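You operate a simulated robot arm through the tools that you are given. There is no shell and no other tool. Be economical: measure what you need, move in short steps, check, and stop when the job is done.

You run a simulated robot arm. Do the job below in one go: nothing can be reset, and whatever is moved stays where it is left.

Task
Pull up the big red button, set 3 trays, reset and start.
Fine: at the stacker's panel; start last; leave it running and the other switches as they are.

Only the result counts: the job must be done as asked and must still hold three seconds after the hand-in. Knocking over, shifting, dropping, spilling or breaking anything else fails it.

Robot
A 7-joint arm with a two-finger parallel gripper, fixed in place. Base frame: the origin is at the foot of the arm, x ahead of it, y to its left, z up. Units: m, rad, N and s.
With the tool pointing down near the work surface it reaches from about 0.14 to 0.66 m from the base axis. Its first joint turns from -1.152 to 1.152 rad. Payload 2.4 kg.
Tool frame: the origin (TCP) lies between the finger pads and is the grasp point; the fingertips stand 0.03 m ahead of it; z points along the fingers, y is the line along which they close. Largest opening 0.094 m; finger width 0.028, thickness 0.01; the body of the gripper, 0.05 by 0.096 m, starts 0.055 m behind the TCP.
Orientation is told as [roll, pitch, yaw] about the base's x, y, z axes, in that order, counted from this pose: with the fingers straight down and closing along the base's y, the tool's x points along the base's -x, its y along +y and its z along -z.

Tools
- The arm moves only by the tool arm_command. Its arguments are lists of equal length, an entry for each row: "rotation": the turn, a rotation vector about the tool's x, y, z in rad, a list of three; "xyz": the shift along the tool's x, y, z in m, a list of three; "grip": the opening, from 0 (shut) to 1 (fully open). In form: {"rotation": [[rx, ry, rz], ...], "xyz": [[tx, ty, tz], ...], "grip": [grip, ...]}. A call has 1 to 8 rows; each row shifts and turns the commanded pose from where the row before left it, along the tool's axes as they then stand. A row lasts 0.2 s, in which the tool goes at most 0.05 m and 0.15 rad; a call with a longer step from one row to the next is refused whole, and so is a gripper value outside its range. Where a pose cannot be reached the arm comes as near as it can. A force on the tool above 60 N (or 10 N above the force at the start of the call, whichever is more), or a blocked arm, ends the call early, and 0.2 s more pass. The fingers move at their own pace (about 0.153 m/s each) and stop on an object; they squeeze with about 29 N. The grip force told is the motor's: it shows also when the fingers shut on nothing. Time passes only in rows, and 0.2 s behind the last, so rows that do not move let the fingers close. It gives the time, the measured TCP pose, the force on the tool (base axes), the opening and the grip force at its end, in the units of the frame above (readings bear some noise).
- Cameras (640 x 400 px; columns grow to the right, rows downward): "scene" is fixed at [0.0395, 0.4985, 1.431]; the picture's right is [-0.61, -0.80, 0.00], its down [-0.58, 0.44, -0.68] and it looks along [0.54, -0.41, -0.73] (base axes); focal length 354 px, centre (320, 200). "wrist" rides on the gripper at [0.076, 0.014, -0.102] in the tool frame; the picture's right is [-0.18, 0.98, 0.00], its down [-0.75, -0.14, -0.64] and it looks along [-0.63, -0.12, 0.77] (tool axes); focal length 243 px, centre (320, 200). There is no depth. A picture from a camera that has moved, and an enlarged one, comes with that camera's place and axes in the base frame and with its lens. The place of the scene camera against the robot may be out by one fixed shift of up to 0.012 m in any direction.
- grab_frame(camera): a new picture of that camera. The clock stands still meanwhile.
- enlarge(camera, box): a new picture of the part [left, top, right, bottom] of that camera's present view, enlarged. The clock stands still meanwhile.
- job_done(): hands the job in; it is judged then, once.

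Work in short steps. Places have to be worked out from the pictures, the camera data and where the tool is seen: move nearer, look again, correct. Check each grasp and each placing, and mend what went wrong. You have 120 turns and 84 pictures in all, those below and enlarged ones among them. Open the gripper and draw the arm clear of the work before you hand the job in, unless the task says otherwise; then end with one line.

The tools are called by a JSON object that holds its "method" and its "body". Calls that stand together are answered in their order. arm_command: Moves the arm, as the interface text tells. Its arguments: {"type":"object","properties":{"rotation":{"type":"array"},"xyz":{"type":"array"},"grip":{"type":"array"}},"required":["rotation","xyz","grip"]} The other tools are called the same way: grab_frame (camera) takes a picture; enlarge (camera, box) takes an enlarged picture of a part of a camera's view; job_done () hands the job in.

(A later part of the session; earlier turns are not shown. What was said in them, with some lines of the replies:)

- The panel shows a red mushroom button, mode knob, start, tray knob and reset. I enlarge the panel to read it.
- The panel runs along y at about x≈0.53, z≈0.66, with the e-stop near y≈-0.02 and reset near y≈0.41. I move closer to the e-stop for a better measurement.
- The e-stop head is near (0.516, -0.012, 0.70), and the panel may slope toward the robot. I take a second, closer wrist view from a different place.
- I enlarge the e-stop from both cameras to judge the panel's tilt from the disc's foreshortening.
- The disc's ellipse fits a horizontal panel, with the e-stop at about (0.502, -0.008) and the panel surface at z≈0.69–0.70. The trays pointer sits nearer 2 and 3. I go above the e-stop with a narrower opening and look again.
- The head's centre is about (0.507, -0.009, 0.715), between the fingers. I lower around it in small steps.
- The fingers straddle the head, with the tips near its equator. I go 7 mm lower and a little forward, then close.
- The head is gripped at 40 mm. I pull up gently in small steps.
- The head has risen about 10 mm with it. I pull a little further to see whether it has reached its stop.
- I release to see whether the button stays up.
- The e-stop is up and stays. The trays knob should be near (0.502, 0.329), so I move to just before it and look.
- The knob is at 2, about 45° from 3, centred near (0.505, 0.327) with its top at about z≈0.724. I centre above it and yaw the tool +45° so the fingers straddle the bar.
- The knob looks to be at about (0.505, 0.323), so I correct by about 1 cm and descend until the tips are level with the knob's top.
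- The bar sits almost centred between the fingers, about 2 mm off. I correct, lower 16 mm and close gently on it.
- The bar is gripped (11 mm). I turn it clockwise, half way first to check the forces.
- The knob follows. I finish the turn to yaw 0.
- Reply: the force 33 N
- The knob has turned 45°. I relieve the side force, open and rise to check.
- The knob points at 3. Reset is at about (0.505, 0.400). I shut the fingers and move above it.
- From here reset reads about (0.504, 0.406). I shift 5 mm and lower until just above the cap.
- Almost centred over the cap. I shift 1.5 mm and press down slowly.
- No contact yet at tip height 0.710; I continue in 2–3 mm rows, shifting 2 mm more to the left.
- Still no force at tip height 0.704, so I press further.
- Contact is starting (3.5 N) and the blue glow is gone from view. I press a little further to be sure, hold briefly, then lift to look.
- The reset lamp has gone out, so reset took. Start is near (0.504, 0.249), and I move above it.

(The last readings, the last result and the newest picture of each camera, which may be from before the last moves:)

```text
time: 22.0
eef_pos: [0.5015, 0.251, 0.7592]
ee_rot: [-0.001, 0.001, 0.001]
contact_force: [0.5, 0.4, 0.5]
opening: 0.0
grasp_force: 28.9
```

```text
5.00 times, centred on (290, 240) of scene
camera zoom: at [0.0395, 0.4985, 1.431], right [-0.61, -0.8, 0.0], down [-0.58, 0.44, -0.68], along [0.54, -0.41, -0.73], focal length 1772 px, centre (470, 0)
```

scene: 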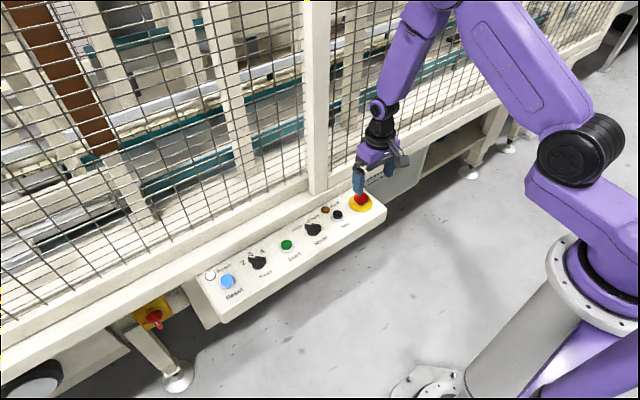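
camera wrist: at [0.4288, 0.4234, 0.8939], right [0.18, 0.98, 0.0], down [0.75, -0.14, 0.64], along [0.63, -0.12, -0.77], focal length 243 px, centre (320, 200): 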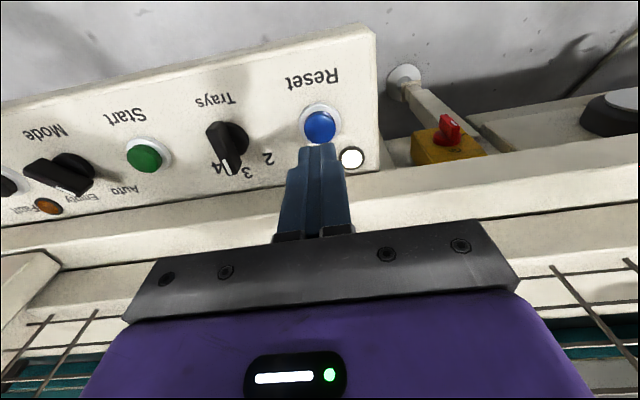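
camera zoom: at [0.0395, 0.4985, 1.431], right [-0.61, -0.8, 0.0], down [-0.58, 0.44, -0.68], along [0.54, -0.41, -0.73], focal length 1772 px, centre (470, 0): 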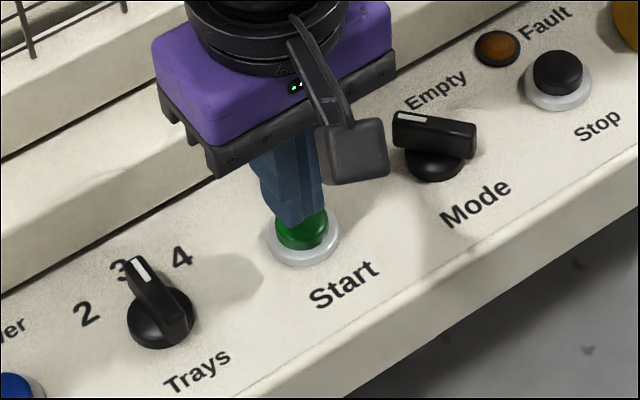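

The cap is about 5 mm to the right (-y) of the fingers. I correct and lower towards contact (expected near TCP z≈0.731).

{"method": "arm_command", "body": {"rotation": [[0, 0, 0], [0, 0, 0], [0, 0, 0]], "xyz": [[0, -0.0055, 0.005], [0, 0, 0.01], [0, 0, 0.007]], "grip": [0, 0, 0]}}

{"method": "enlarge", "body": {"camera": "wrist", "box": [240, 60, 400, 200]}}

```text
time: 22.8
eef_pos: [0.5025, 0.2443, 0.7378]
ee_rot: [0.0, -0.001, 0.001]
contact_force: [-0.5, -0.2, -0.6]
opening: 0.0
grasp_force: 29.4
```

```text
2.86 times, centred on (320, 130) of wrist
camera zoom: at [0.4267, 0.2577, 0.8397], right [0.18, 0.98, 0.0], down [0.75, -0.14, 0.64], along [0.63, -0.12, -0.77], focal length 693 px, centre (320, 400)
```

zoom: 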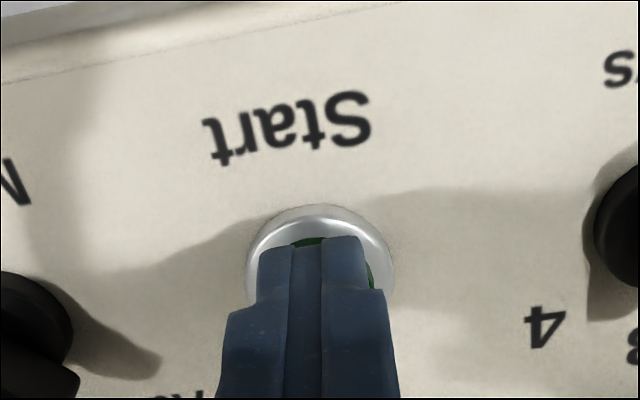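

Well centred now. I press start in small steps down to the same depth as reset, hold, then lift.

{"method": "arm_command", "body": {"rotation": [[0, 0, 0], [0, 0, 0], [0, 0, 0], [0, 0, 0], [0, 0, 0], [0, 0, 0]], "xyz": [[0, 0.001, 0.003], [0, 0, 0.003], [0, 0, 0.003], [0, 0, 0.002], [0, 0, 0.002], [0, 0, 0]], "grip": [0, 0, 0, 0, 0, 0]}}

{"method": "arm_command", "body": {"rotation": [[0, 0, 0], [0, 0, 0], [0, 0, 0]], "xyz": [[0, 0, -0.03], [0, 0, -0.045], [0.03, 0, -0.03]], "grip": [0, 0, 0]}}

{"method": "grab_frame", "body": {"camera": "scene"}}

{"method": "enlarge", "body": {"camera": "scene", "box": [190, 180, 390, 305]}}

```text
time: 24.2
eef_pos: [0.5025, 0.2458, 0.7243]
ee_rot: [-0.001, 0.0, 0.001]
contact_force: [-3.8, -3.6, 12.1]
opening: 0.0
grasp_force: 28.8
```

```text
time: 25.0
eef_pos: [0.4745, 0.2441, 0.8316]
ee_rot: [0.0, 0.001, 0.002]
contact_force: [-0.2, 0.0, -0.1]
opening: 0.0
grasp_force: 28.7
```

```text
37 pictures are left
```

scene: 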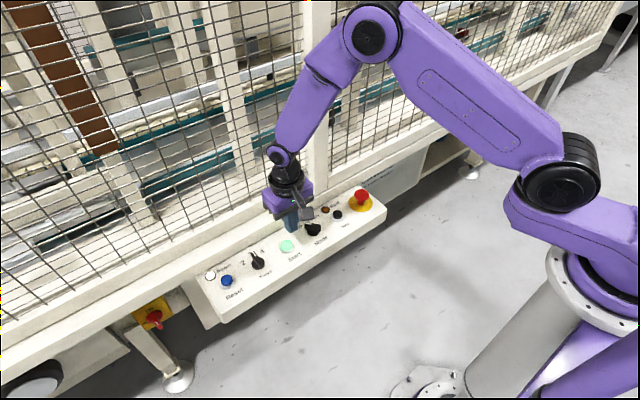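

```text
3.20 times, centred on (290, 242) of scene
camera zoom: at [0.0395, 0.4985, 1.431], right [-0.61, -0.8, 0.0], down [-0.58, 0.44, -0.68], along [0.54, -0.41, -0.73], focal length 1134 px, centre (416, 64)
```

zoom: 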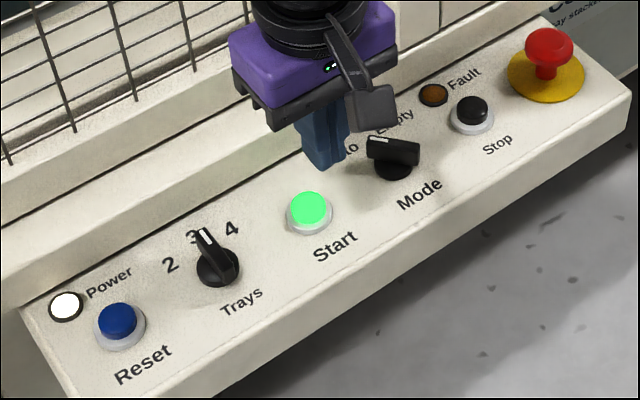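

The start lamp is lit and the machine is running; mode is unchanged, trays is at 3 and the e-stop is up. I open the gripper and draw the arm clear upward and back, then check once more.

{"method": "arm_command", "body": {"rotation": [[0, 0, 0], [0, 0, 0], [0, 0, 0], [0, 0, 0], [0, 0, 0], [0, 0, 0], [0, 0, 0]], "xyz": [[0.02, 0, -0.04], [0.025, 0, -0.04], [0.025, 0, -0.04], [0.025, 0, -0.04], [0.025, 0, -0.03], [0, 0, 0], [0, 0, 0]], "grip": [0, 0.3, 1, 1, 1, 1, 1]}}

{"method": "enlarge", "body": {"camera": "scene", "box": [190, 180, 390, 305]}}

{"method": "grab_frame", "body": {"camera": "wrist"}}

```text
time: 26.6
eef_pos: [0.3508, 0.2456, 1.0194]
ee_rot: [0.0, 0.001, 0.002]
contact_force: [-0.5, -0.6, -0.4]
opening: 0.0941
grasp_force: 0.1
```

```text
3.20 times, centred on (290, 242) of scene
camera zoom: at [0.0395, 0.4985, 1.431], right [-0.61, -0.8, 0.0], down [-0.58, 0.44, -0.68], along [0.54, -0.41, -0.73], focal length 1134 px, centre (416, 64)
```

zoom: 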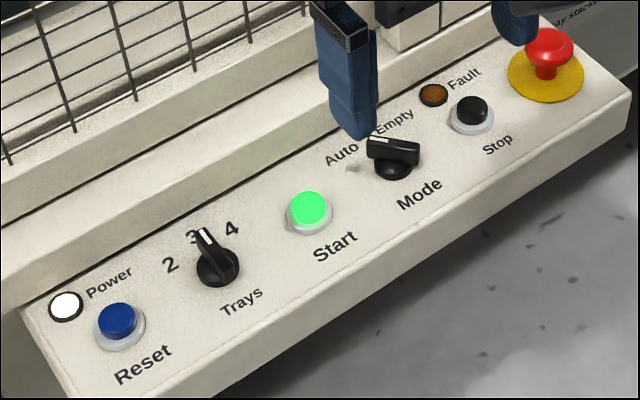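

```text
34 pictures are left
camera wrist: at [0.2762, 0.258, 1.1206], right [0.18, 0.98, 0.0], down [0.75, -0.14, 0.64], along [0.63, -0.12, -0.77], focal length 243 px, centre (320, 200)
```

wrist: 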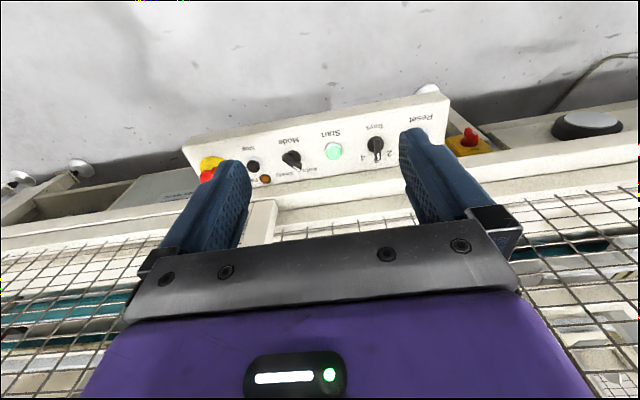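

All states hold, with start lit and the arm clear. I hand the job in.

{"method": "job_done", "body": {}}

```text
The job is handed in.
```

The red button is pulled up, trays is set to 3, and reset and then start were pressed. The stacker was running (start lamp lit) at hand-in, and the other switches are as they were.
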